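You operate a simulated robot arm through the tools that you are given. There is no shell and no other tool. Be economical: measure what you need, move in short steps, check, and stop when the job is done.

You run a simulated robot arm. Do the job below in one go: nothing can be reset, and whatever is moved stays where it is left.

Task
Highlight the amount due on the water and piano bills with the pink highlighter.
Fine: then lay the water bill in the red tray; the highlighter goes back in the pen stand. Set down upright: what you pick out. A coat counts when it lies all over at full strength: go over it till it gets no stronger.

The check looks at the end state, three seconds after you hand in, the way a careful person would. Anything else that was tipped, shoved, dropped, spilled or broken makes it a failure.

Robot
A 7-joint arm with a two-finger parallel gripper, fixed in place. Base frame: the origin is at the foot of the arm, x ahead of it, y to its left, z up; the work surface is at about z = 0.75. Lengths are in m, angles in rad, forces in N, time in s.
With the tool pointing down near the work surface it reaches from about 0.2 to 0.68 m from the base axis. Its first joint turns from -1.152 to 1.152 rad. Payload 2.4 kg.
The tool frame sits at the grasp point between the pads (the TCP): z along the fingers, y along the line on which they close. The tips reach 0.03 m beyond it. The gripper opens to 0.094 m. The fingers are 0.028 m wide and 0.01 m thick; the gripper's body (0.05 by 0.096 m) begins 0.055 m behind the TCP.
Orientation is that of the tool frame in the base frame, as [roll, pitch, yaw] about the fixed x, y, z axes, in that order (R = Rz(yaw) Ry(pitch) Rx(roll)). With the fingers straight down and closing along the base's y, the tool's x points along the base's -x, its y along +y and its z along -z.

Tools
- The arm moves only by the tool send_rows. Its argument "steps" is a list that holds one entry, the list of rows, each a list of 7 numbers: the shift along the base's x, y, z in m, then the turn, a rotation vector about the base's x, y, z in rad, then the opening, from 0 (shut) to 1 (fully open). In form: [[[x, y, z, ax, ay, az, hand], ...]]. A call has 1 to 10 rows; each row is the pose to reach, as a shift and turn from the pose commanded when the call began. Each row takes 0.2 s and may step no farther than 0.05 m and 0.15 rad from the row before; otherwise, or with a gripper value out of range, the whole call is refused. Where a pose cannot be reached the arm comes as near as it can. A force on the tool above 70 N (or 10 N above the force at the start of the call, whichever is more), or a blocked arm, ends the call early, and 0.2 s more pass. Each finger travels about 0.153 m/s and halts on what it meets, pressing with about 37 N; the grip force reading is that of the motor and also rises with nothing between the fingers. The clock runs only during rows and for 0.2 s after the last one: add rows that repeat a pose to give the fingers time. The reply holds the time, the measured pose of the TCP, the force on the tool along the base axes, the opening and the grip force, in the units named above and with some noise, with the torque about the TCP (base axes, N m) and any sound that the robot's microphone picked up.
- Cameras (640 x 400 px; columns grow to the right, rows downward): "scene" is fixed at [0.0443, 0.482, 1.4409]; the picture's right is [-0.67, -0.74, 0.00], its down [-0.45, 0.40, -0.80] and it looks along [0.59, -0.54, -0.60] (base axes); focal length 351 px, centre (320, 200). "wrist" rides on the gripper at [0.076, 0.014, -0.103] in the tool frame; the picture's right is [-0.18, 0.98, 0.00], its down [-0.75, -0.14, -0.64] and it looks along [-0.63, -0.12, 0.77] (tool axes); focal length 243 px, centre (320, 200). There is no depth. A picture from a camera that has moved, and an enlarged one, comes with that camera's place and axes in the base frame and with its lens.
- snapshot(camera): a new picture of that camera. No time passes.
- close_up(camera, box): a new picture of the part [left, top, right, bottom] of that camera's present view, enlarged. No time passes.
- job_done(): hands the job in; it is judged then, once.

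Go step by step. Nothing tells you positions but the pictures and the camera data: compare them with the known pose of the tool, close in by small moves and look again before you grip or let go. The budget is 120 turns and 76 pictures, counting those below and the enlarged ones. Unless the task says otherwise, let go and move clear before handing in, and close with one line.

The tools are called as a command line: name --argument value ..., lists and objects as JSON in quotes. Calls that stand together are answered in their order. send_rows: Moves the arm, as the interface text tells. Its arguments: {"type":"object","properties":{"steps":{"type":"array","items":{"type":"array","items":{"type":"array","items":{"type":"number"}}}}},"required":["steps"]} The other tools are called the same way: snapshot (camera) takes a picture; close_up (camera, box) takes an enlarged picture of a part of a camera's view; job_done () hands the job in.

At the start:

```text
clock: 0.0
ee_pos: [0.3501, -0.1169, 1.1176]
tcp_rot: [3.141, -0.001, 3.141]
contact_force: [-1.2, 0.6, -0.3]
torque: [-0.01, 0.01, -0.01]
opening: 0.0939
gripper_force: 0.0
```

scene: 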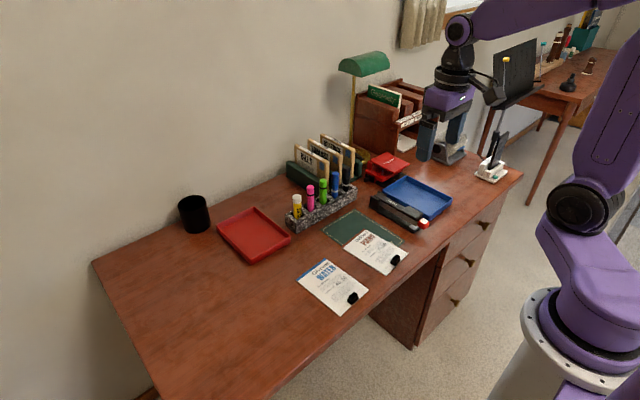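
wrist: 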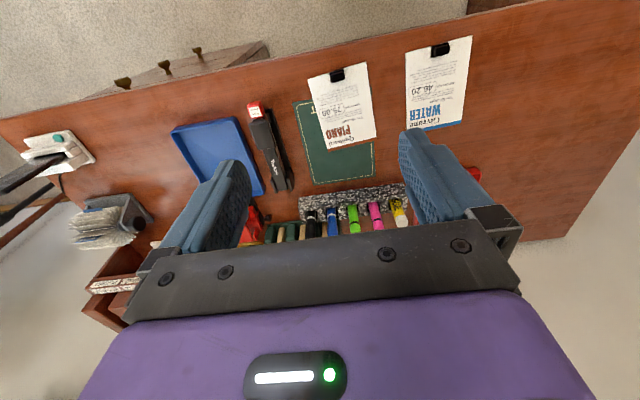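

I see two bills with black clips (water, piano), a pen stand with yellow, pink, green, blue, black pens, and the red tray. First I'll enlarge the key areas.

close_up --camera "scene" --box '[270, 150, 380, 240]'

close_up --camera "scene" --box '[280, 210, 430, 320]'

close_up --camera "wrist" --box '[280, 20, 500, 170]'

```text
4.44 times, centred on (325, 195) of scene
camera zoom: at [0.0443, 0.482, 1.4409], right [-0.67, -0.74, 0.0], down [-0.45, 0.4, -0.8], along [0.59, -0.54, -0.6], focal length 1558 px, centre (298, 222)
```

zoom: 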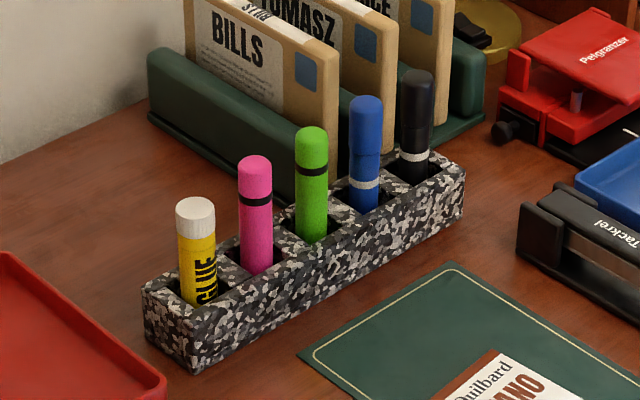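

```text
3.64 times, centred on (355, 265) of scene
camera zoom: at [0.0443, 0.482, 1.4409], right [-0.67, -0.74, 0.0], down [-0.45, 0.4, -0.8], along [0.59, -0.54, -0.6], focal length 1275 px, centre (193, -36)
```

zoom: 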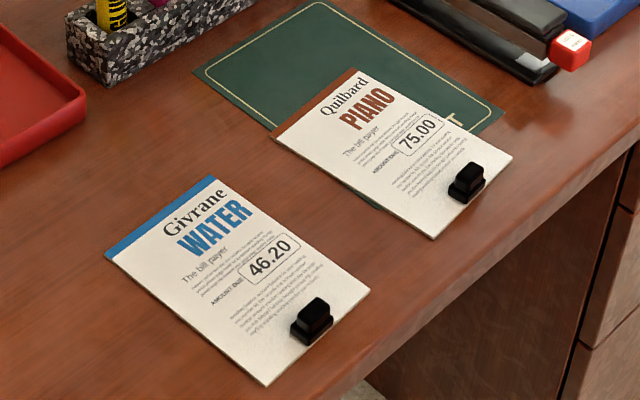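

```text
2.67 times, centred on (390, 95) of wrist
camera zoom: at [0.2737, -0.1037, 1.2217], right [0.18, 0.98, 0.0], down [0.75, -0.14, 0.64], along [0.63, -0.12, -0.77], focal length 647 px, centre (133, 480)
```

zoom: 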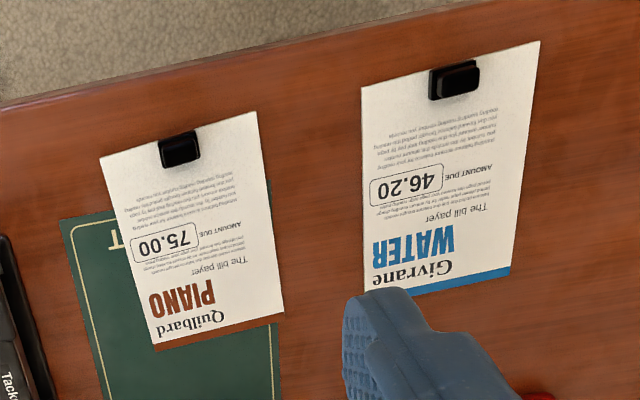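

The stand runs along y at about x≈0.67; water amount is near (0.434, 0.051), piano amount near (0.446, -0.120). I'll move the wrist closer to the stand to measure the pink pen.

send_rows --steps '[[[0.04, 0.015, -0.02, 0, 0, 0, 1], [0.08, 0.03, -0.04, 0, 0, 0, 1], [0.12, 0.045, -0.06, 0, 0, 0, 1], [0.16, 0.06, -0.08, 0, 0, 0, 1], [0.19, 0.077, -0.1, 0, 0, 0, 0.6], [0.19, 0.077, -0.1, 0, 0, 0, 0.45]]]'

snapshot --camera "wrist"

snapshot --camera "scene"

```text
clock: 1.4
ee_pos: [0.5398, -0.0417, 1.0146]
tcp_rot: [-3.141, -0.002, -3.14]
contact_force: [0.3, -0.2, -0.1]
torque: [0.0, 0.0, 0.01]
opening: 0.0421
gripper_force: 0.1
```

```text
70 pictures are left
camera wrist: at [0.464, -0.027, 1.1178], right [0.18, 0.98, 0.0], down [0.75, -0.14, 0.64], along [0.63, -0.12, -0.77], focal length 243 px, centre (320, 200)
```

wrist: 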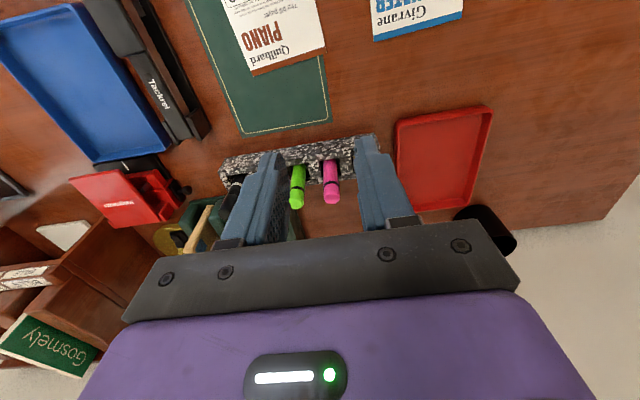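

```text
69 pictures are left
```

scene: 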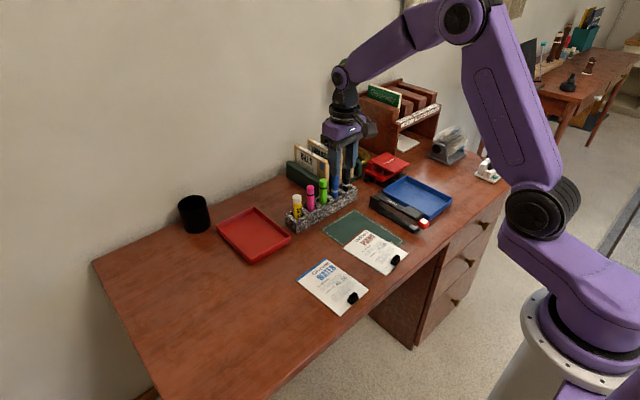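

Triangulation puts the pink pen top at about (0.668, -0.051, 0.868). I'll go above it and check again.

send_rows --steps '[[[0.045, -0.003, -0.02, 0, 0, 0, 0.45], [0.09, -0.006, -0.04, 0, 0, 0, 0.45], [0.127, -0.009, -0.08, 0, 0, 0, 0.45], [0.127, -0.009, -0.1, 0, 0, 0, 0.45]]]'

snapshot --camera "wrist"

close_up --camera "scene" --box '[270, 120, 380, 230]'

```text
refused: row 3 steps farther than a row can; nothing moved
```

```text
68 pictures are left
camera wrist: at [0.464, -0.027, 1.1178], right [0.18, 0.98, 0.0], down [0.75, -0.14, 0.64], along [0.63, -0.12, -0.77], focal length 243 px, centre (320, 200)
```

wrist: 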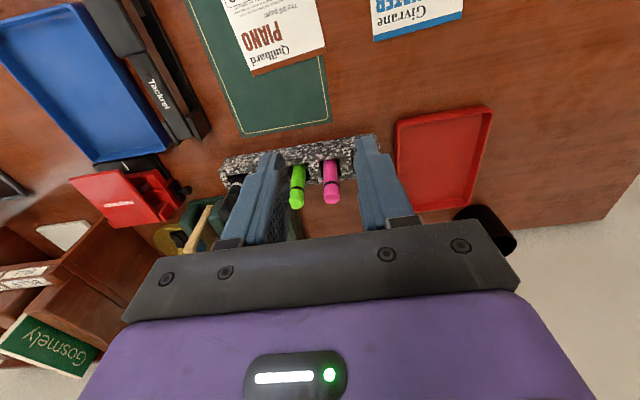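

```text
3.64 times, centred on (325, 175) of scene
camera zoom: at [0.0443, 0.4821, 1.4409], right [-0.67, -0.74, 0.0], down [-0.45, 0.4, -0.8], along [0.59, -0.54, -0.6], focal length 1275 px, centre (302, 291)
```

zoom: 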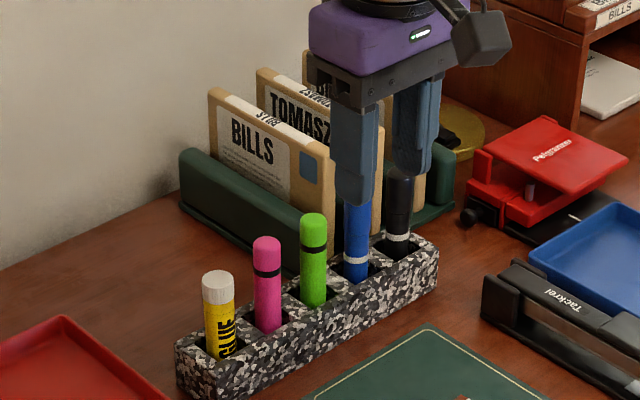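

The last call was refused for one step being too long; resend with finer steps.

send_rows --steps '[[[0.043, -0.003, -0.015, 0, 0, 0, 0.45], [0.086, -0.006, -0.03, 0, 0, 0, 0.45], [0.125, -0.009, -0.055, 0, 0, 0, 0.45], [0.127, -0.009, -0.1, 0, 0, 0, 0.45]]]'

```text
clock: 2.4
ee_pos: [0.6709, -0.0524, 0.916]
tcp_rot: [3.141, -0.002, -3.14]
contact_force: [0.1, 0.2, 0.1]
torque: [0.02, -0.02, 0.0]
opening: 0.0423
gripper_force: 0.1
```

snapshot --camera "wrist"

close_up --camera "scene" --box '[270, 120, 380, 230]'

```text
66 pictures are left
camera wrist: at [0.594, -0.0378, 1.018], right [0.18, 0.98, 0.0], down [0.75, -0.14, 0.64], along [0.63, -0.12, -0.77], focal length 243 px, centre (320, 200)
```

wrist: 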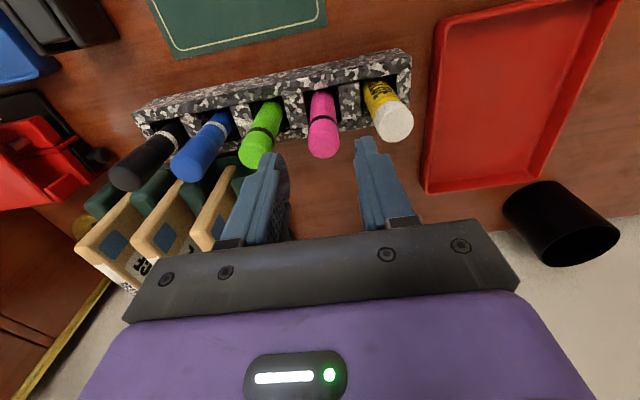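

```text
3.64 times, centred on (325, 175) of scene
camera zoom: at [0.0443, 0.482, 1.4409], right [-0.67, -0.74, 0.0], down [-0.45, 0.4, -0.8], along [0.59, -0.54, -0.6], focal length 1275 px, centre (302, 291)
```

zoom: 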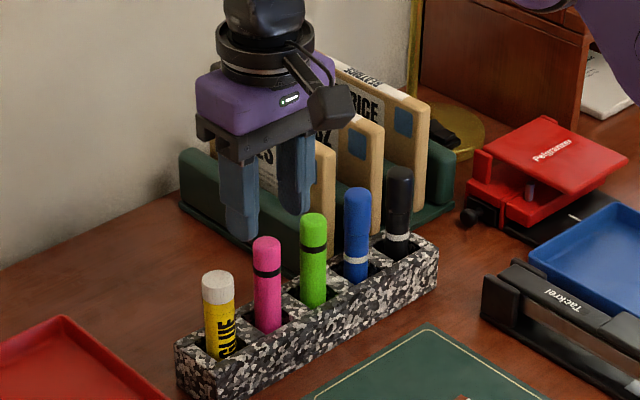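

The pink pen is right under the tool, with about 1 cm clearance to green and yellow. I'll descend and grip below its top.

send_rows --steps '[[[0.001, 0.0015, -0.03, 0, 0, 0, 0.45], [0.001, 0.0015, -0.06, 0, 0, 0, 0.45], [0.001, 0.0015, -0.085, 0, 0, 0, 0.45]]]'

snapshot --camera "wrist"

close_up --camera "scene" --box '[270, 120, 380, 230]'

```text
clock: 3.2
ee_pos: [0.6694, -0.0517, 0.8332]
tcp_rot: [-3.141, 0.0, -3.139]
contact_force: [-0.3, -0.8, 0.3]
torque: [-0.01, -0.02, -0.03]
opening: 0.0422
gripper_force: 0.0
```

```text
64 pictures are left
camera wrist: at [0.5935, -0.0369, 0.9345], right [0.18, 0.98, 0.0], down [0.75, -0.14, 0.64], along [0.63, -0.12, -0.77], focal length 243 px, centre (320, 200)
```

wrist: 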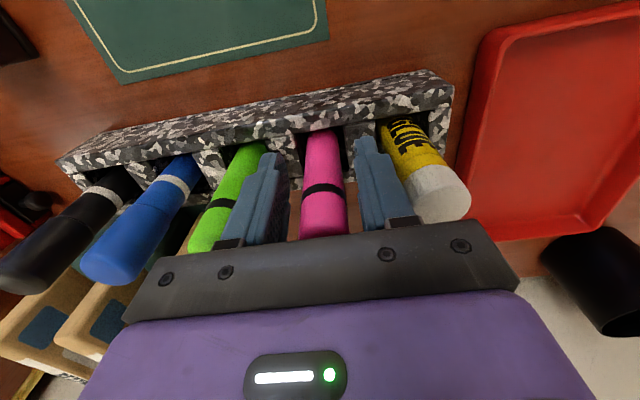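

```text
3.64 times, centred on (325, 175) of scene
camera zoom: at [0.0443, 0.482, 1.4409], right [-0.67, -0.74, 0.0], down [-0.45, 0.4, -0.8], along [0.59, -0.54, -0.6], focal length 1275 px, centre (302, 291)
```

zoom: 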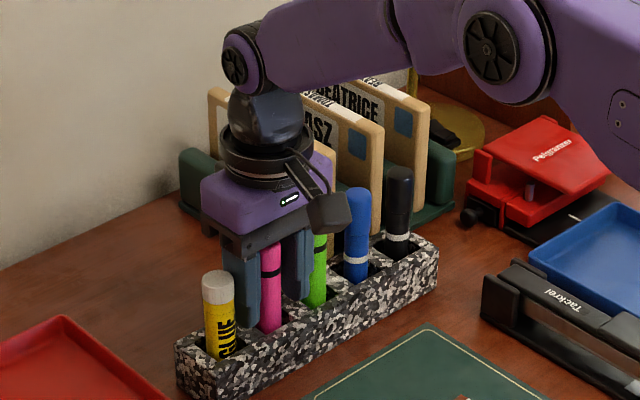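

The pen is between the fingers; close and lift.

send_rows --steps '[[[0, 0, 0, 0, 0, 0, 0.1], [0, 0, 0, 0, 0, 0, 0], [0, 0, 0, 0, 0, 0, 0]]]'

```text
clock: 4.0
ee_pos: [0.6706, -0.0513, 0.8325]
tcp_rot: [-3.14, -0.001, -3.141]
contact_force: [0.4, -0.2, 0.9]
torque: [0.05, 0.01, 0.02]
opening: 0.02
gripper_force: 37.1
```

send_rows --steps '[[[0, 0, 0.03, 0, 0, 0, 0], [0, 0, 0.06, 0, 0, 0, 0], [0, 0, 0.1, 0, 0, 0, 0], [0, 0, 0.14, 0, 0, 0, 0]]]'

close_up --camera "scene" --box '[270, 100, 380, 230]'

snapshot --camera "wrist"

```text
clock: 5.0
ee_pos: [0.6709, -0.0495, 0.9727]
tcp_rot: [-3.141, 0.0, 3.141]
contact_force: [0.6, -0.3, -0.3]
torque: [-0.02, -0.01, -0.02]
opening: 0.0204
gripper_force: 36.6
```

```text
3.08 times, centred on (325, 165) of scene
camera zoom: at [0.0443, 0.482, 1.4409], right [-0.67, -0.74, 0.0], down [-0.45, 0.4, -0.8], along [0.59, -0.54, -0.6], focal length 1079 px, centre (305, 308)
```

zoom: 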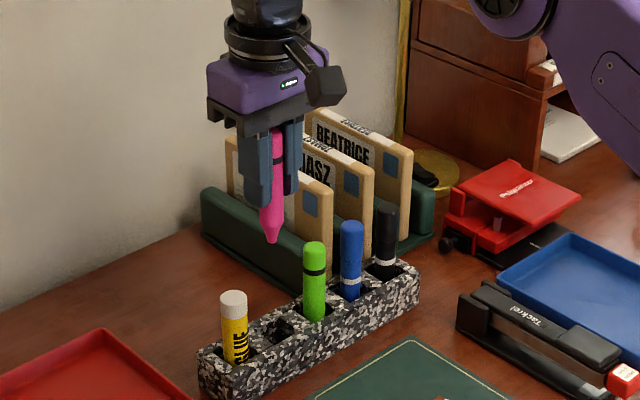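

```text
61 pictures are left
camera wrist: at [0.5953, -0.0339, 1.0751], right [0.18, 0.98, 0.0], down [0.75, -0.14, 0.64], along [0.63, -0.12, -0.77], focal length 243 px, centre (320, 200)
```

wrist: 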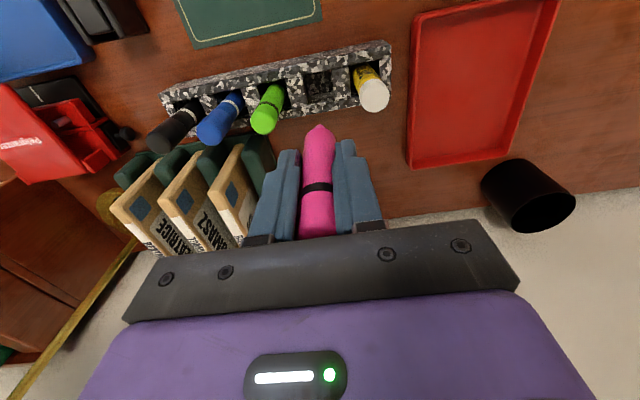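

The nib points down, about 0.072 below the TCP. I'll carry the pen over the water bill's amount and look.

send_rows --steps '[[[-0.04, 0.017, 0, 0, 0, 0, 0], [-0.08, 0.034, 0, 0, 0, 0, 0], [-0.12, 0.05, -0.01, 0, 0, 0, 0], [-0.16, 0.067, -0.03, 0, 0, 0, 0], [-0.2, 0.084, -0.05, 0, 0, 0, 0], [-0.237, 0.1, -0.07, 0, 0, 0, 0], [-0.237, 0.1, -0.09, 0, 0, 0, 0]]]'

snapshot --camera "wrist"

close_up --camera "scene" --box '[280, 210, 430, 320]'

```text
clock: 6.6
ee_pos: [0.4297, 0.0514, 0.8842]
tcp_rot: [3.142, 0.001, -3.139]
contact_force: [-0.1, 0.3, 0.8]
torque: [-0.02, 0.02, 0.01]
opening: 0.0203
gripper_force: 37.1
```

```text
60 pictures are left
camera wrist: at [0.353, 0.0654, 0.9862], right [0.18, 0.98, 0.0], down [0.75, -0.14, 0.64], along [0.63, -0.12, -0.77], focal length 243 px, centre (320, 200)
```

wrist: 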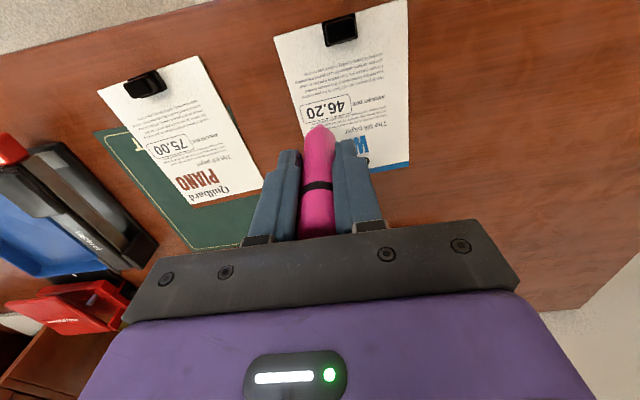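

```text
3.64 times, centred on (355, 265) of scene
camera zoom: at [0.0443, 0.4821, 1.4409], right [-0.67, -0.74, 0.0], down [-0.45, 0.4, -0.8], along [0.59, -0.54, -0.6], focal length 1275 px, centre (193, -36)
```

zoom: 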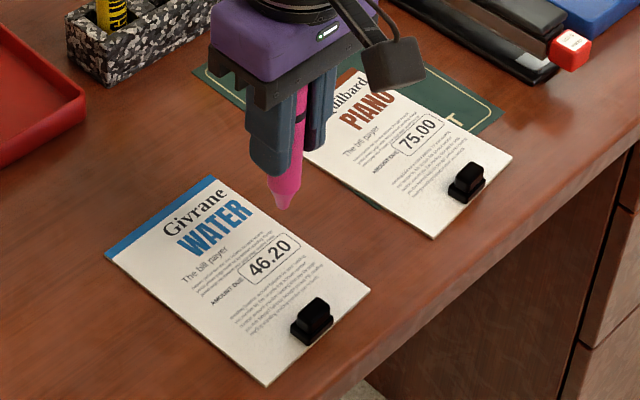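

The nib hovers just beyond the amount box; an enlarged view gives its corners.

close_up --camera "wrist" --box '[270, 70, 380, 140]'

close_up --camera "wrist" --box '[130, 110, 240, 180]'

close_up --camera "scene" --box '[325, 255, 375, 295]'

```text
5.71 times, centred on (325, 105) of wrist
camera zoom: at [0.353, 0.0654, 0.9862], right [0.18, 0.98, 0.0], down [0.75, -0.14, 0.64], along [0.63, -0.12, -0.77], focal length 1386 px, centre (291, 743)
```

zoom: 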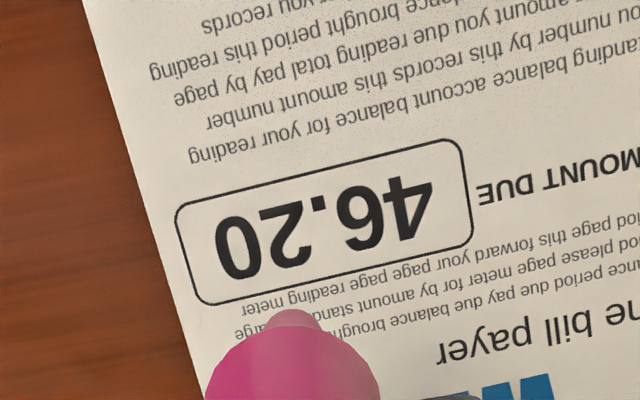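

```text
5.71 times, centred on (185, 145) of wrist
camera zoom: at [0.353, 0.0654, 0.9862], right [0.18, 0.98, 0.0], down [0.75, -0.14, 0.64], along [0.63, -0.12, -0.77], focal length 1386 px, centre (1091, 514)
```

zoom: 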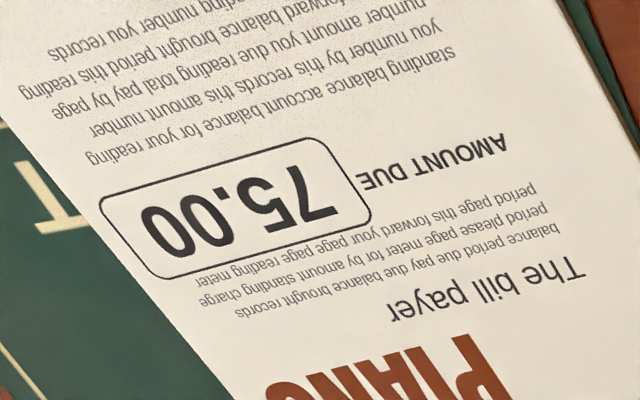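

```text
10.00 times, centred on (350, 275) of scene
camera zoom: at [0.0443, 0.4821, 1.4409], right [-0.67, -0.74, 0.0], down [-0.45, 0.4, -0.8], along [0.59, -0.54, -0.6], focal length 3506 px, centre (20, -550)
```

zoom: 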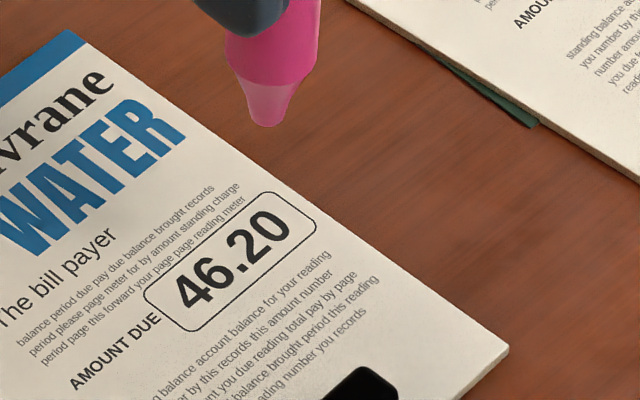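

Box ≈ 47 mm (y) × 17 mm (x), nearly axis-aligned, centre about (+0.0045, +0.004) from the nib; nib ~7 mm wide. I'll descend onto the centre carefully.

send_rows --steps '[[[0.0045, 0.004, -0.02, 0, 0, 0, 0], [0.0045, 0.004, -0.04, 0, 0, 0, 0], [0.0045, 0.004, -0.046, 0, 0, 0, 0], [0.0045, 0.004, -0.046, 0, 0, 0, 0]]]'

close_up --camera "wrist" --box '[270, 70, 380, 140]'

close_up --camera "scene" --box '[325, 255, 375, 295]'

```text
clock: 7.6
ee_pos: [0.4356, 0.0549, 0.8385]
tcp_rot: [3.141, 0.001, -3.14]
contact_force: [0.8, -0.9, -0.8]
torque: [-0.01, -0.04, 0.0]
opening: 0.0202
gripper_force: 36.6
```

```text
5.71 times, centred on (325, 105) of wrist
camera zoom: at [0.3589, 0.0699, 0.9416], right [0.18, 0.98, 0.0], down [0.75, -0.14, 0.64], along [0.63, -0.12, -0.77], focal length 1386 px, centre (291, 743)
```

zoom: 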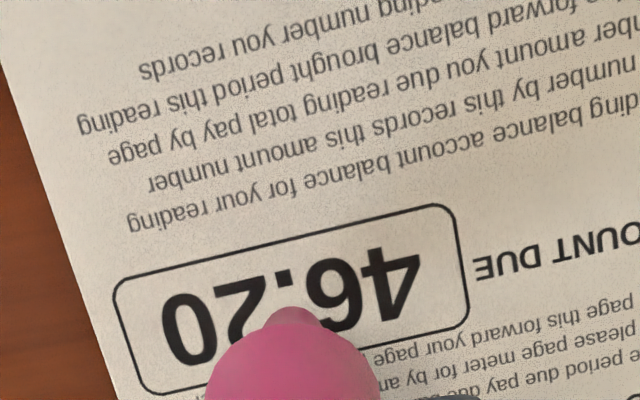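

```text
10.00 times, centred on (350, 275) of scene
camera zoom: at [0.0443, 0.4821, 1.4409], right [-0.67, -0.74, 0.0], down [-0.45, 0.4, -0.8], along [0.59, -0.54, -0.6], focal length 3506 px, centre (20, -550)
```

zoom: 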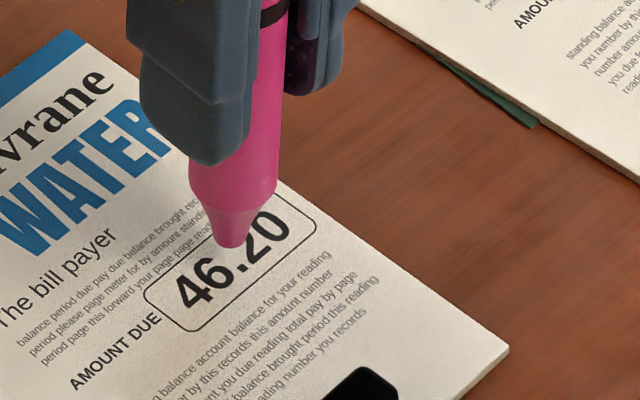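

Nib is over the centre and about 5–8 mm up. I'll lower in 1 mm steps until contact.

send_rows --steps '[[[0, 0, -0.002, 0, 0, 0, 0], [0, 0, -0.004, 0, 0, 0, 0], [0, 0, -0.005, 0, 0, 0, 0], [0, 0, -0.005, 0, 0, 0, 0]]]'

close_up --camera "scene" --box '[325, 255, 375, 295]'

```text
clock: 8.6
ee_pos: [0.4347, 0.0551, 0.8328]
tcp_rot: [3.141, 0.0, -3.141]
contact_force: [0.0, 0.5, -0.8]
torque: [-0.03, 0.01, 0.01]
opening: 0.0203
gripper_force: 37.2
```

```text
10.00 times, centred on (350, 275) of scene
camera zoom: at [0.0443, 0.482, 1.4409], right [-0.67, -0.74, 0.0], down [-0.45, 0.4, -0.8], along [0.59, -0.54, -0.6], focal length 3506 px, centre (20, -550)
```

zoom: 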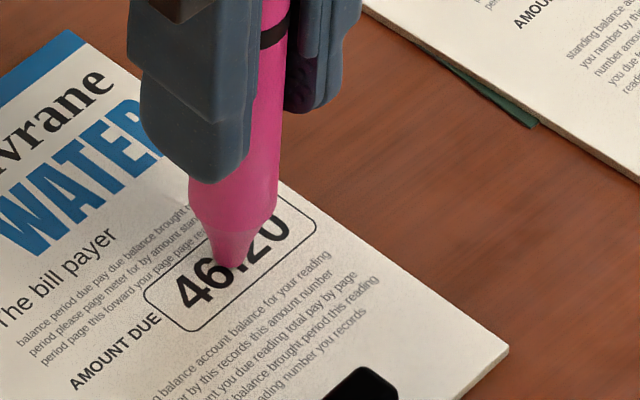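

No force yet; continue lowering.

send_rows --steps '[[[0, 0, -0.001, 0, 0, 0, 0], [0, 0, -0.001, 0, 0, 0, 0], [0, 0, -0.002, 0, 0, 0, 0], [0, 0, -0.002, 0, 0, 0, 0]]]'

```text
clock: 9.6
ee_pos: [0.4337, 0.0555, 0.831]
tcp_rot: [3.142, 0.003, -3.14]
contact_force: [0.5, -3.6, 14.0]
torque: [-0.44, 0.05, -0.02]
opening: 0.0202
gripper_force: 37.3
```

Contact at 14 N; I'll ease up by 1 mm and read the force and the mark.

send_rows --steps '[[[0, 0, 0.001, 0, 0, 0, 0], [0, 0, 0.001, 0, 0, 0, 0]]]'

close_up --camera "wrist" --box '[270, 70, 380, 140]'

```text
clock: 10.2
ee_pos: [0.4331, 0.0547, 0.8321]
tcp_rot: [3.141, -0.002, -3.141]
contact_force: [0.3, -0.8, 2.2]
torque: [-0.04, -0.07, 0.0]
opening: 0.0205
gripper_force: 36.6
```

```text
5.71 times, centred on (325, 105) of wrist
camera zoom: at [0.3578, 0.0691, 0.9339], right [0.18, 0.98, 0.0], down [0.75, -0.14, 0.64], along [0.63, -0.12, -0.77], focal length 1386 px, centre (291, 743)
```

zoom: 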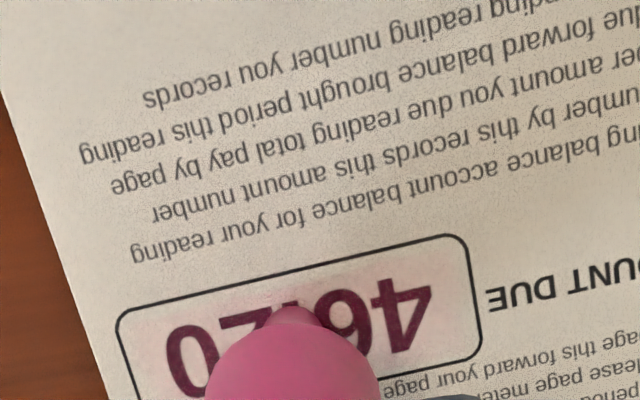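

It marks under light contact (2 N). I'll stroke along the middle of the box.

send_rows --steps '[[[0, 0.008, -0.0004, 0, 0, 0, 0], [-0.0005, 0.015, -0.0004, 0, 0, 0, 0], [-0.0008, 0.019, -0.0004, 0, 0, 0, 0], [-0.0005, 0.012, -0.0004, 0, 0, 0, 0], [0, 0.005, -0.0004, 0, 0, 0, 0], [0, -0.002, -0.0004, 0, 0, 0, 0], [0.0003, -0.009, -0.0004, 0, 0, 0, 0], [0.0006, -0.015, -0.0004, 0, 0, 0, 0], [0.0008, -0.02, -0.0004, 0, 0, 0, 0], [0.0008, -0.02, -0.0004, 0, 0, 0, 0]]]'

close_up --camera "wrist" --box '[270, 70, 380, 140]'

close_up --camera "scene" --box '[325, 255, 375, 295]'

```text
clock: 12.4
ee_pos: [0.4355, 0.0356, 0.8333]
tcp_rot: [-3.14, 0.0, -3.141]
contact_force: [0.5, 0.4, 0.7]
torque: [0.0, 0.03, 0.02]
opening: 0.0202
gripper_force: 36.3
```

```text
5.71 times, centred on (325, 105) of wrist
camera zoom: at [0.3595, 0.05, 0.9353], right [0.18, 0.98, 0.0], down [0.75, -0.14, 0.64], along [0.63, -0.12, -0.77], focal length 1386 px, centre (291, 743)
```

zoom: 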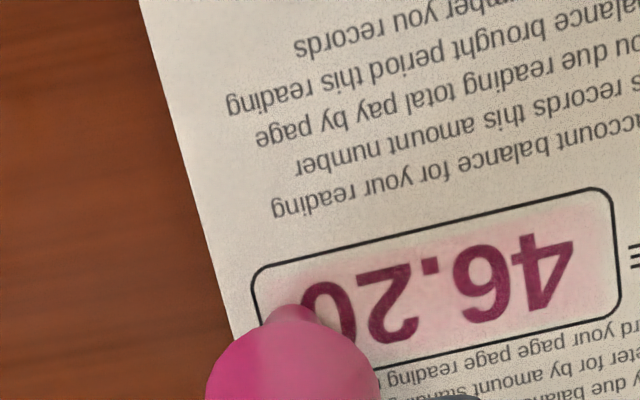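

```text
10.00 times, centred on (350, 275) of scene
camera zoom: at [0.0443, 0.482, 1.4409], right [-0.67, -0.74, 0.0], down [-0.45, 0.4, -0.8], along [0.59, -0.54, -0.6], focal length 3506 px, centre (20, -550)
```

zoom: 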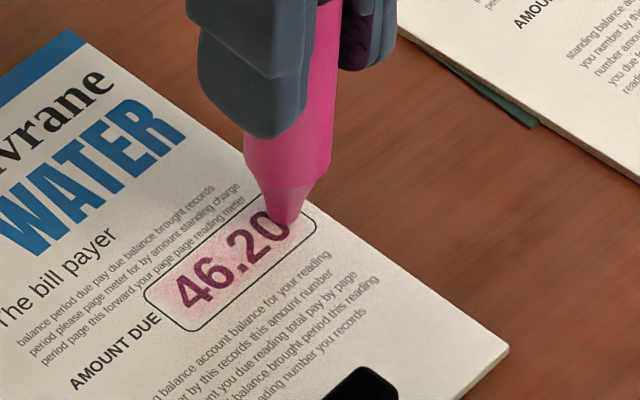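

Tint builds up gradually. I'll press slightly firmer and run the two edge lanes.

send_rows --steps '[[[0.004, 0.0, -0.0006, 0, 0, 0, 0], [0.0037, 0.007, -0.0006, 0, 0, 0, 0], [0.0034, 0.014, -0.0006, 0, 0, 0, 0], [0.0031, 0.021, -0.0006, 0, 0, 0, 0], [0.0028, 0.028, -0.0006, 0, 0, 0, 0], [0.0025, 0.035, -0.0006, 0, 0, 0, 0], [0.0023, 0.041, -0.0006, 0, 0, 0, 0], [-0.0025, 0.041, -0.0006, 0, 0, 0, 0], [-0.0075, 0.041, -0.0006, 0, 0, 0, 0], [-0.0075, 0.041, -0.0006, 0, 0, 0, 0]]]'

send_rows --steps '[[[0.0003, -0.007, 0, 0, 0, 0, 0], [0.0006, -0.014, 0, 0, 0, 0, 0], [0.0009, -0.021, 0, 0, 0, 0, 0], [0.0012, -0.028, 0, 0, 0, 0, 0], [0.0014, -0.035, 0, 0, 0, 0, 0], [0.0016, -0.041, 0, 0, 0, 0, 0], [0.0016, -0.041, 0, 0, 0, 0, 0]]]'

close_up --camera "scene" --box '[325, 255, 375, 295]'

close_up --camera "wrist" --box '[270, 70, 380, 140]'

```text
clock: 14.6
ee_pos: [0.4282, 0.0765, 0.8313]
tcp_rot: [-3.141, 0.0, -3.138]
contact_force: [-0.3, 0.0, 0.8]
torque: [0.03, 0.0, -0.01]
opening: 0.0201
gripper_force: 36.7
```

```text
clock: 16.2
ee_pos: [0.4301, 0.0334, 0.8308]
tcp_rot: [-3.14, 0.003, 3.141]
contact_force: [2.0, 3.1, 12.8]
torque: [0.39, -0.13, -0.01]
opening: 0.0202
gripper_force: 37.0
```

```text
10.00 times, centred on (350, 275) of scene
camera zoom: at [0.0442, 0.482, 1.4409], right [-0.67, -0.74, 0.0], down [-0.45, 0.4, -0.8], along [0.59, -0.54, -0.6], focal length 3506 px, centre (20, -550)
```

zoom: 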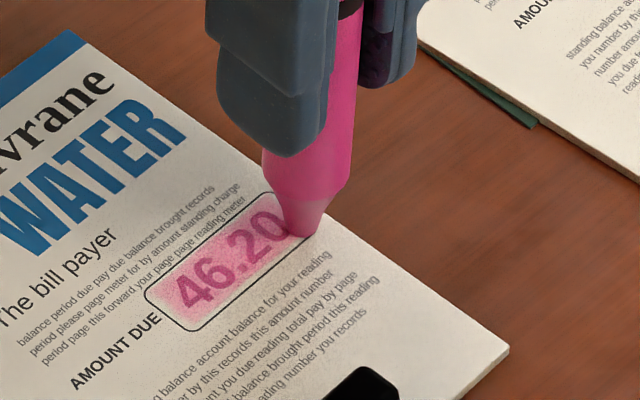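

```text
5.71 times, centred on (325, 105) of wrist
camera zoom: at [0.3537, 0.0489, 0.9328], right [0.18, 0.98, 0.0], down [0.75, -0.14, 0.64], along [0.63, -0.12, -0.77], focal length 1386 px, centre (291, 743)
```

zoom: 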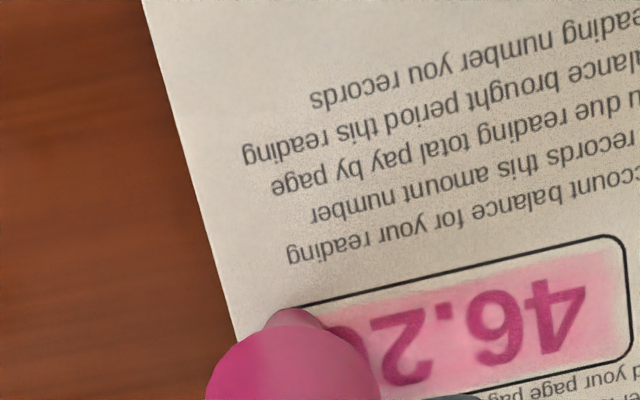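

Strengthening evenly. More passes over all three lanes.

send_rows --steps '[[[-0.0003, 0.01, 0.0003, 0, 0, 0, 0], [-0.0008, 0.02, 0.0003, 0, 0, 0, 0], [-0.0012, 0.03, 0.0003, 0, 0, 0, 0], [-0.0016, 0.041, 0.0003, 0, 0, 0, 0], [0.0035, 0.041, 0.0003, 0, 0, 0, 0], [0.004, 0.031, 0.0003, 0, 0, 0, 0], [0.0044, 0.021, 0.0003, 0, 0, 0, 0], [0.0048, 0.01, 0.0003, 0, 0, 0, 0], [0.005, 0.0, 0.0003, 0, 0, 0, 0], [0.01, 0.0, 0.0003, 0, 0, 0, 0]]]'

send_rows --steps '[[[-0.0003, 0.01, 0, 0, 0, 0, 0], [-0.0008, 0.02, 0, 0, 0, 0, 0], [-0.0012, 0.03, 0, 0, 0, 0, 0], [-0.0016, 0.041, 0, 0, 0, 0, 0], [-0.0012, 0.03, 0, 0, 0, 0, 0], [-0.0008, 0.02, 0, 0, 0, 0, 0], [-0.0003, 0.01, 0, 0, 0, 0, 0], [0, 0, 0, 0, 0, 0, 0], [-0.005, 0, 0, 0, 0, 0, 0]]]'

close_up --camera "scene" --box '[325, 255, 375, 295]'

close_up --camera "wrist" --box '[270, 70, 380, 140]'

```text
clock: 18.4
ee_pos: [0.44, 0.0338, 0.8314]
tcp_rot: [-3.141, 0.0, -3.14]
contact_force: [-0.6, -0.5, -0.7]
torque: [-0.01, 0.01, 0.01]
opening: 0.0202
gripper_force: 37.6
```

```text
clock: 20.4
ee_pos: [0.4349, 0.0351, 0.8322]
tcp_rot: [3.141, -0.001, 3.142]
contact_force: [0.6, 0.3, 0.6]
torque: [0.01, 0.01, 0.01]
opening: 0.0205
gripper_force: 36.7
```

```text
10.00 times, centred on (350, 275) of scene
camera zoom: at [0.0443, 0.482, 1.4409], right [-0.67, -0.74, 0.0], down [-0.45, 0.4, -0.8], along [0.59, -0.54, -0.6], focal length 3506 px, centre (20, -550)
```

zoom: 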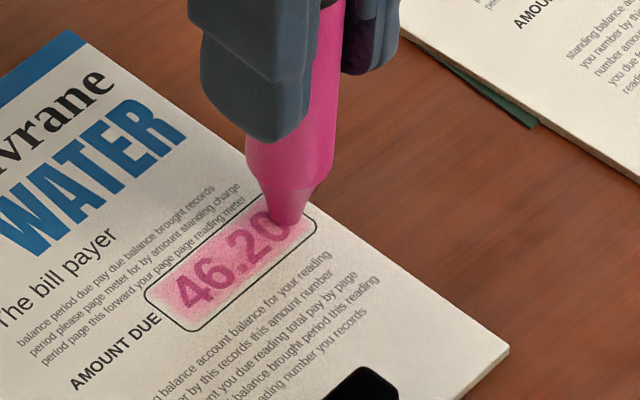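

```text
5.71 times, centred on (325, 105) of wrist
camera zoom: at [0.3588, 0.0497, 0.9342], right [0.18, 0.98, 0.0], down [0.75, -0.14, 0.64], along [0.63, -0.12, -0.77], focal length 1386 px, centre (291, 743)
```

zoom: 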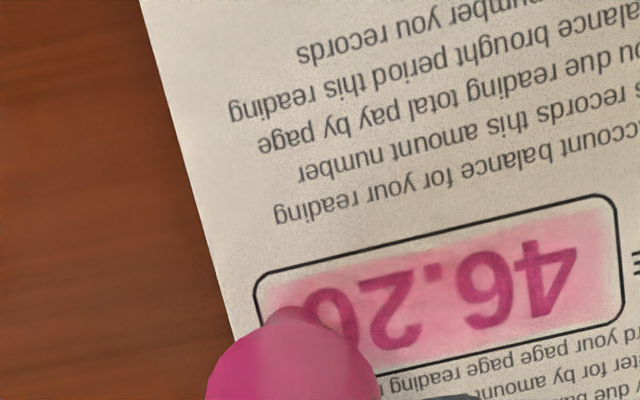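

Contact was lost in places (no force). I'll lower 1 mm and repeat the passes.

send_rows --steps '[[[0, 0, -0.001, 0, 0, 0, 0], [-0.0003, 0.01, -0.001, 0, 0, 0, 0], [-0.0008, 0.02, -0.001, 0, 0, 0, 0], [-0.0012, 0.03, -0.001, 0, 0, 0, 0], [-0.0016, 0.041, -0.001, 0, 0, 0, 0], [-0.0012, 0.03, -0.001, 0, 0, 0, 0], [-0.0008, 0.02, -0.001, 0, 0, 0, 0], [-0.0003, 0.01, -0.001, 0, 0, 0, 0], [0, 0, -0.001, 0, 0, 0, 0], [0, 0, -0.001, 0, 0, 0, 0]]]'

close_up --camera "wrist" --box '[270, 70, 380, 140]'

```text
clock: 22.6
ee_pos: [0.4358, 0.0351, 0.8298]
tcp_rot: [-3.14, 0.001, -3.141]
contact_force: [0.9, -2.7, 11.9]
torque: [-0.39, -0.07, 0.01]
opening: 0.0198
gripper_force: 37.5
```

```text
5.71 times, centred on (325, 105) of wrist
camera zoom: at [0.3594, 0.0485, 0.9321], right [0.18, 0.98, 0.0], down [0.75, -0.14, 0.64], along [0.63, -0.12, -0.77], focal length 1386 px, centre (291, 743)
```

zoom: 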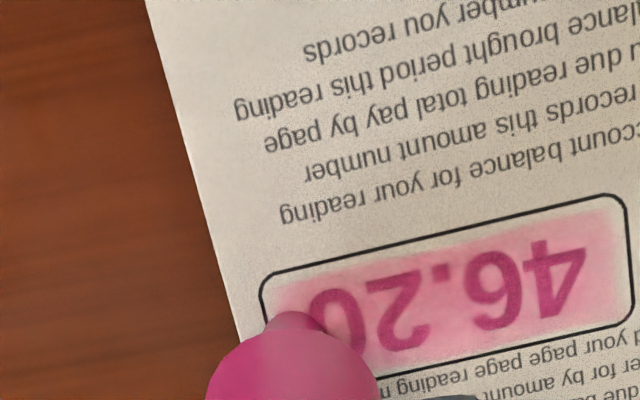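

Good contact (12 N). Continue at this height: −x lane, then +x lane, then lift to view.

send_rows --steps '[[[-0.005, 0, 0, 0, 0, 0, 0], [-0.0053, 0.01, 0, 0, 0, 0, 0], [-0.0058, 0.02, 0, 0, 0, 0, 0], [-0.0062, 0.03, 0, 0, 0, 0, 0], [-0.0066, 0.042, 0, 0, 0, 0, 0], [-0.0062, 0.03, 0, 0, 0, 0, 0], [-0.0058, 0.02, 0, 0, 0, 0, 0], [-0.0053, 0.01, 0, 0, 0, 0, 0], [-0.005, -0.001, 0, 0, 0, 0, 0], [0, -0.001, 0, 0, 0, 0, 0]]]'

send_rows --steps '[[[0.0045, 0, 0, 0, 0, 0, 0], [0.0042, 0.01, 0, 0, 0, 0, 0], [0.0037, 0.02, 0, 0, 0, 0, 0], [0.0033, 0.03, 0, 0, 0, 0, 0], [0.0029, 0.042, 0, 0, 0, 0, 0], [0.0033, 0.03, 0, 0, 0, 0, 0], [0.0037, 0.02, 0, 0, 0, 0, 0], [0.0042, 0.01, 0, 0, 0, 0, 0], [0.0045, 0, 0, 0, 0, 0, 0]]]'

send_rows --steps '[[[0, 0, 0.012, 0, 0, 0, 0], [0.035, 0, 0.04, 0, 0, 0, 0]]]'

close_up --camera "scene" --box '[325, 255, 375, 295]'

close_up --camera "wrist" --box '[270, 20, 410, 120]'

```text
clock: 24.8
ee_pos: [0.4344, 0.0335, 0.8305]
tcp_rot: [-3.141, -0.001, -3.141]
contact_force: [0.0, 0.3, -1.2]
torque: [0.0, -0.03, -0.01]
opening: 0.0201
gripper_force: 36.9
```

```text
clock: 26.8
ee_pos: [0.4382, 0.0337, 0.8314]
tcp_rot: [3.141, 0.0, -3.141]
contact_force: [0.0, 0.3, -0.2]
torque: [0.01, 0.0, 0.02]
opening: 0.0202
gripper_force: 36.9
```

```text
clock: 27.4
ee_pos: [0.4746, 0.0361, 0.8715]
tcp_rot: [-3.141, 0.001, -3.141]
contact_force: [0.0, 0.3, 0.1]
torque: [-0.02, 0.0, 0.0]
opening: 0.02
gripper_force: 37.4
```

```text
10.00 times, centred on (350, 275) of scene
camera zoom: at [0.0443, 0.482, 1.4409], right [-0.67, -0.74, 0.0], down [-0.45, 0.4, -0.8], along [0.59, -0.54, -0.6], focal length 3506 px, centre (20, -550)
```

zoom: 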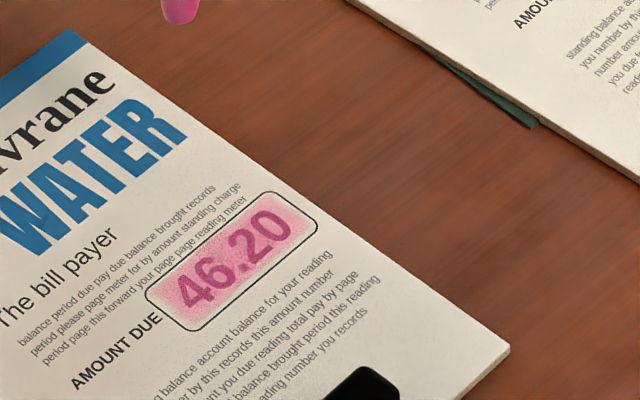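

```text
4.00 times, centred on (340, 70) of wrist
camera zoom: at [0.3983, 0.05, 0.9742], right [0.18, 0.98, 0.0], down [0.75, -0.14, 0.64], along [0.63, -0.12, -0.77], focal length 970 px, centre (240, 720)
```

zoom: 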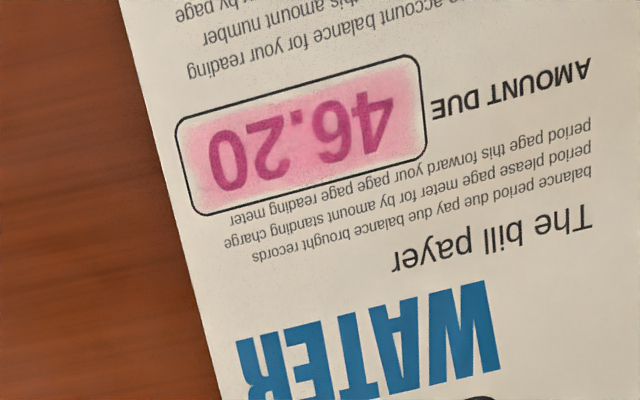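

The coat is even but perhaps not at full strength. I'll go again, pressing a touch lower, with full zigzags.

send_rows --steps '[[[-0.035, 0, -0.025, 0, 0, 0, 0], [-0.035, 0, -0.0412, 0, 0, 0, 0], [-0.0355, 0.01, -0.0412, 0, 0, 0, 0], [-0.036, 0.02, -0.0412, 0, 0, 0, 0], [-0.0365, 0.03, -0.0412, 0, 0, 0, 0], [-0.0367, 0.042, -0.0412, 0, 0, 0, 0], [-0.0417, 0.042, -0.0412, 0, 0, 0, 0]]]'

send_rows --steps '[[[0.0004, -0.01, 0, 0, 0, 0, 0], [0.0008, -0.021, 0, 0, 0, 0, 0], [0.0012, -0.032, 0, 0, 0, 0, 0], [0.0016, -0.042, 0, 0, 0, 0, 0], [-0.0035, -0.042, 0, 0, 0, 0, 0], [-0.0039, -0.032, 0, 0, 0, 0, 0], [-0.0043, -0.021, 0, 0, 0, 0, 0], [-0.0047, -0.01, 0, 0, 0, 0, 0], [-0.0051, 0, 0, 0, 0, 0, 0]]]'

close_up --camera "scene" --box '[325, 255, 375, 295]'

```text
clock: 29.0
ee_pos: [0.435, 0.0765, 0.8293]
tcp_rot: [3.139, 0.004, -3.141]
contact_force: [4.2, 0.5, 10.1]
torque: [0.04, -0.3, -0.02]
opening: 0.0197
gripper_force: 37.4
```

```text
clock: 31.0
ee_pos: [0.4302, 0.0767, 0.8295]
tcp_rot: [-3.141, 0.0, -3.14]
contact_force: [0.0, -1.2, 1.8]
torque: [-0.07, -0.01, -0.02]
opening: 0.0198
gripper_force: 37.0
```

```text
10.00 times, centred on (350, 275) of scene
camera zoom: at [0.0443, 0.482, 1.4409], right [-0.67, -0.74, 0.0], down [-0.45, 0.4, -0.8], along [0.59, -0.54, -0.6], focal length 3506 px, centre (20, -550)
```

zoom: 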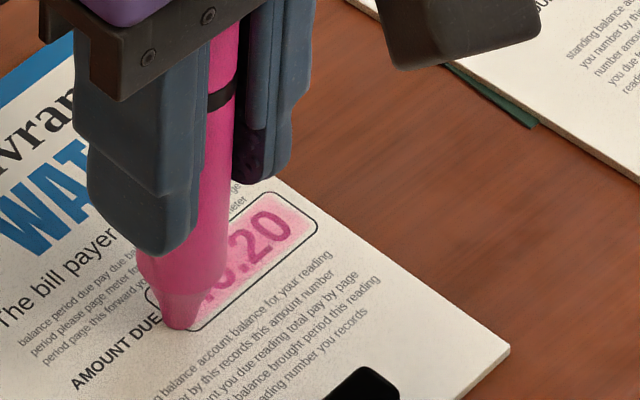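

Another full set with fresh contact, ending with a lift to the same viewpoint for comparison.

send_rows --steps '[[[0.0, 0.0, -0.0006, 0, 0, 0, 0], [0.0004, -0.01, -0.0006, 0, 0, 0, 0], [0.0008, -0.021, -0.0006, 0, 0, 0, 0], [0.0012, -0.032, -0.0006, 0, 0, 0, 0], [0.0016, -0.042, -0.0006, 0, 0, 0, 0], [0.0066, -0.042, -0.0006, 0, 0, 0, 0], [0.0062, -0.032, -0.0006, 0, 0, 0, 0], [0.0058, -0.021, -0.0006, 0, 0, 0, 0], [0.0054, -0.01, -0.0006, 0, 0, 0, 0], [0.005, 0, -0.0006, 0, 0, 0, 0]]]'

send_rows --steps '[[[0.005, 0.0, -0.0003, 0, 0, 0, 0], [0.0054, -0.01, -0.0003, 0, 0, 0, 0], [0.0058, -0.021, -0.0003, 0, 0, 0, 0], [0.0062, -0.032, -0.0003, 0, 0, 0, 0], [0.0066, -0.042, -0.0003, 0, 0, 0, 0], [0.0066, -0.042, 0.012, 0, 0, 0, 0], [0.0416, -0.042, 0.04, 0, 0, 0, 0], [0.0416, -0.042, 0.042, 0, 0, 0, 0]]]'

close_up --camera "wrist" --box '[270, 20, 410, 120]'

close_up --camera "scene" --box '[325, 255, 375, 295]'

```text
clock: 33.2
ee_pos: [0.4322, 0.0755, 0.8285]
tcp_rot: [-3.141, -0.001, -3.141]
contact_force: [1.1, -4.3, 11.9]
torque: [-0.29, -0.05, -0.01]
opening: 0.0199
gripper_force: 36.6
```

```text
clock: 35.0
ee_pos: [0.4745, 0.0358, 0.8708]
tcp_rot: [-3.14, 0.0, 3.14]
contact_force: [-0.2, 0.7, 0.0]
torque: [-0.01, 0.02, 0.01]
opening: 0.0198
gripper_force: 36.9
```

```text
4.00 times, centred on (340, 70) of wrist
camera zoom: at [0.3985, 0.0499, 0.9743], right [0.18, 0.98, 0.0], down [0.75, -0.14, 0.64], along [0.63, -0.12, -0.77], focal length 970 px, centre (240, 720)
```

zoom: 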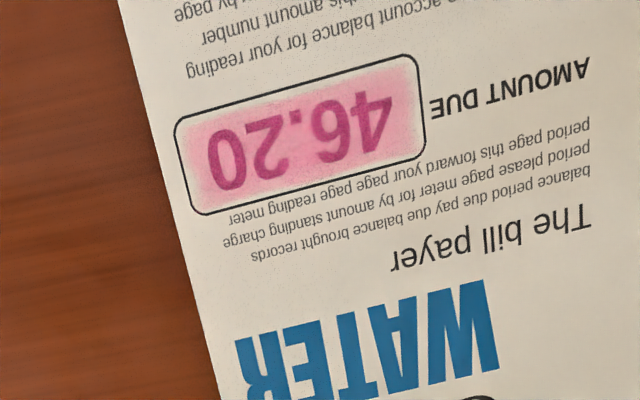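

```text
10.00 times, centred on (350, 275) of scene
camera zoom: at [0.0443, 0.482, 1.4409], right [-0.67, -0.74, 0.0], down [-0.45, 0.4, -0.8], along [0.59, -0.54, -0.6], focal length 3506 px, centre (20, -550)
```

zoom: 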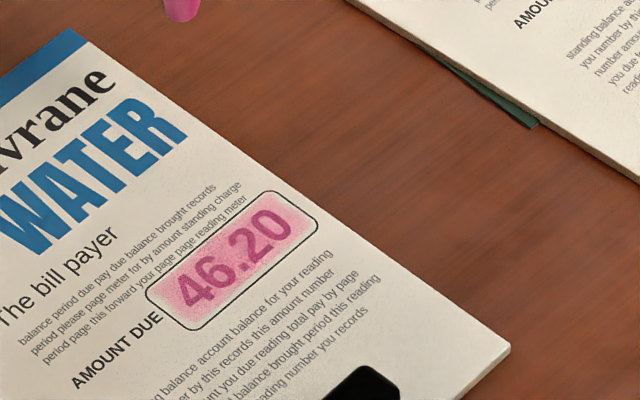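

Barely changed from before. A tighter look at uniformity.

close_up --camera "wrist" --box '[310, 30, 380, 78]'

close_up --camera "scene" --box '[337, 272, 361, 290]'

```text
8.33 times, centred on (345, 54) of wrist
camera zoom: at [0.3985, 0.0499, 0.9743], right [0.18, 0.98, 0.0], down [0.75, -0.14, 0.64], along [0.63, -0.12, -0.77], focal length 2022 px, centre (112, 1417)
```

zoom: 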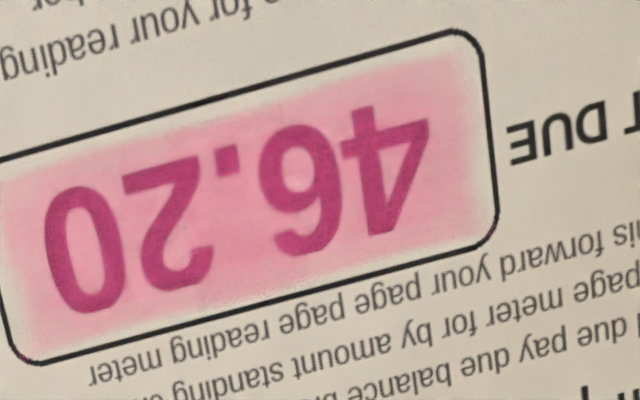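

```text
16.00 times, centred on (349, 281) of scene
camera zoom: at [0.0443, 0.482, 1.4409], right [-0.67, -0.74, 0.0], down [-0.45, 0.4, -0.8], along [0.59, -0.54, -0.6], focal length 5609 px, centre (-144, -1096)
```

zoom: 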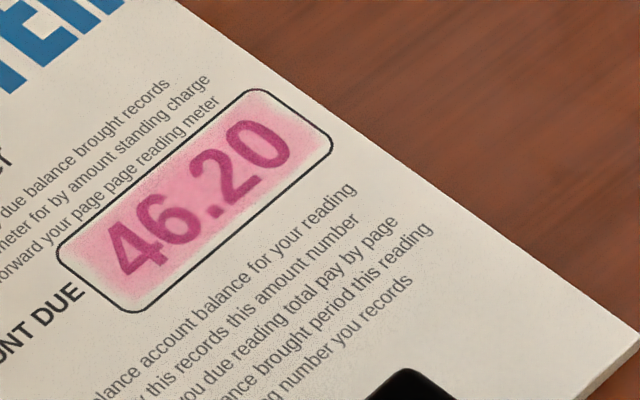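

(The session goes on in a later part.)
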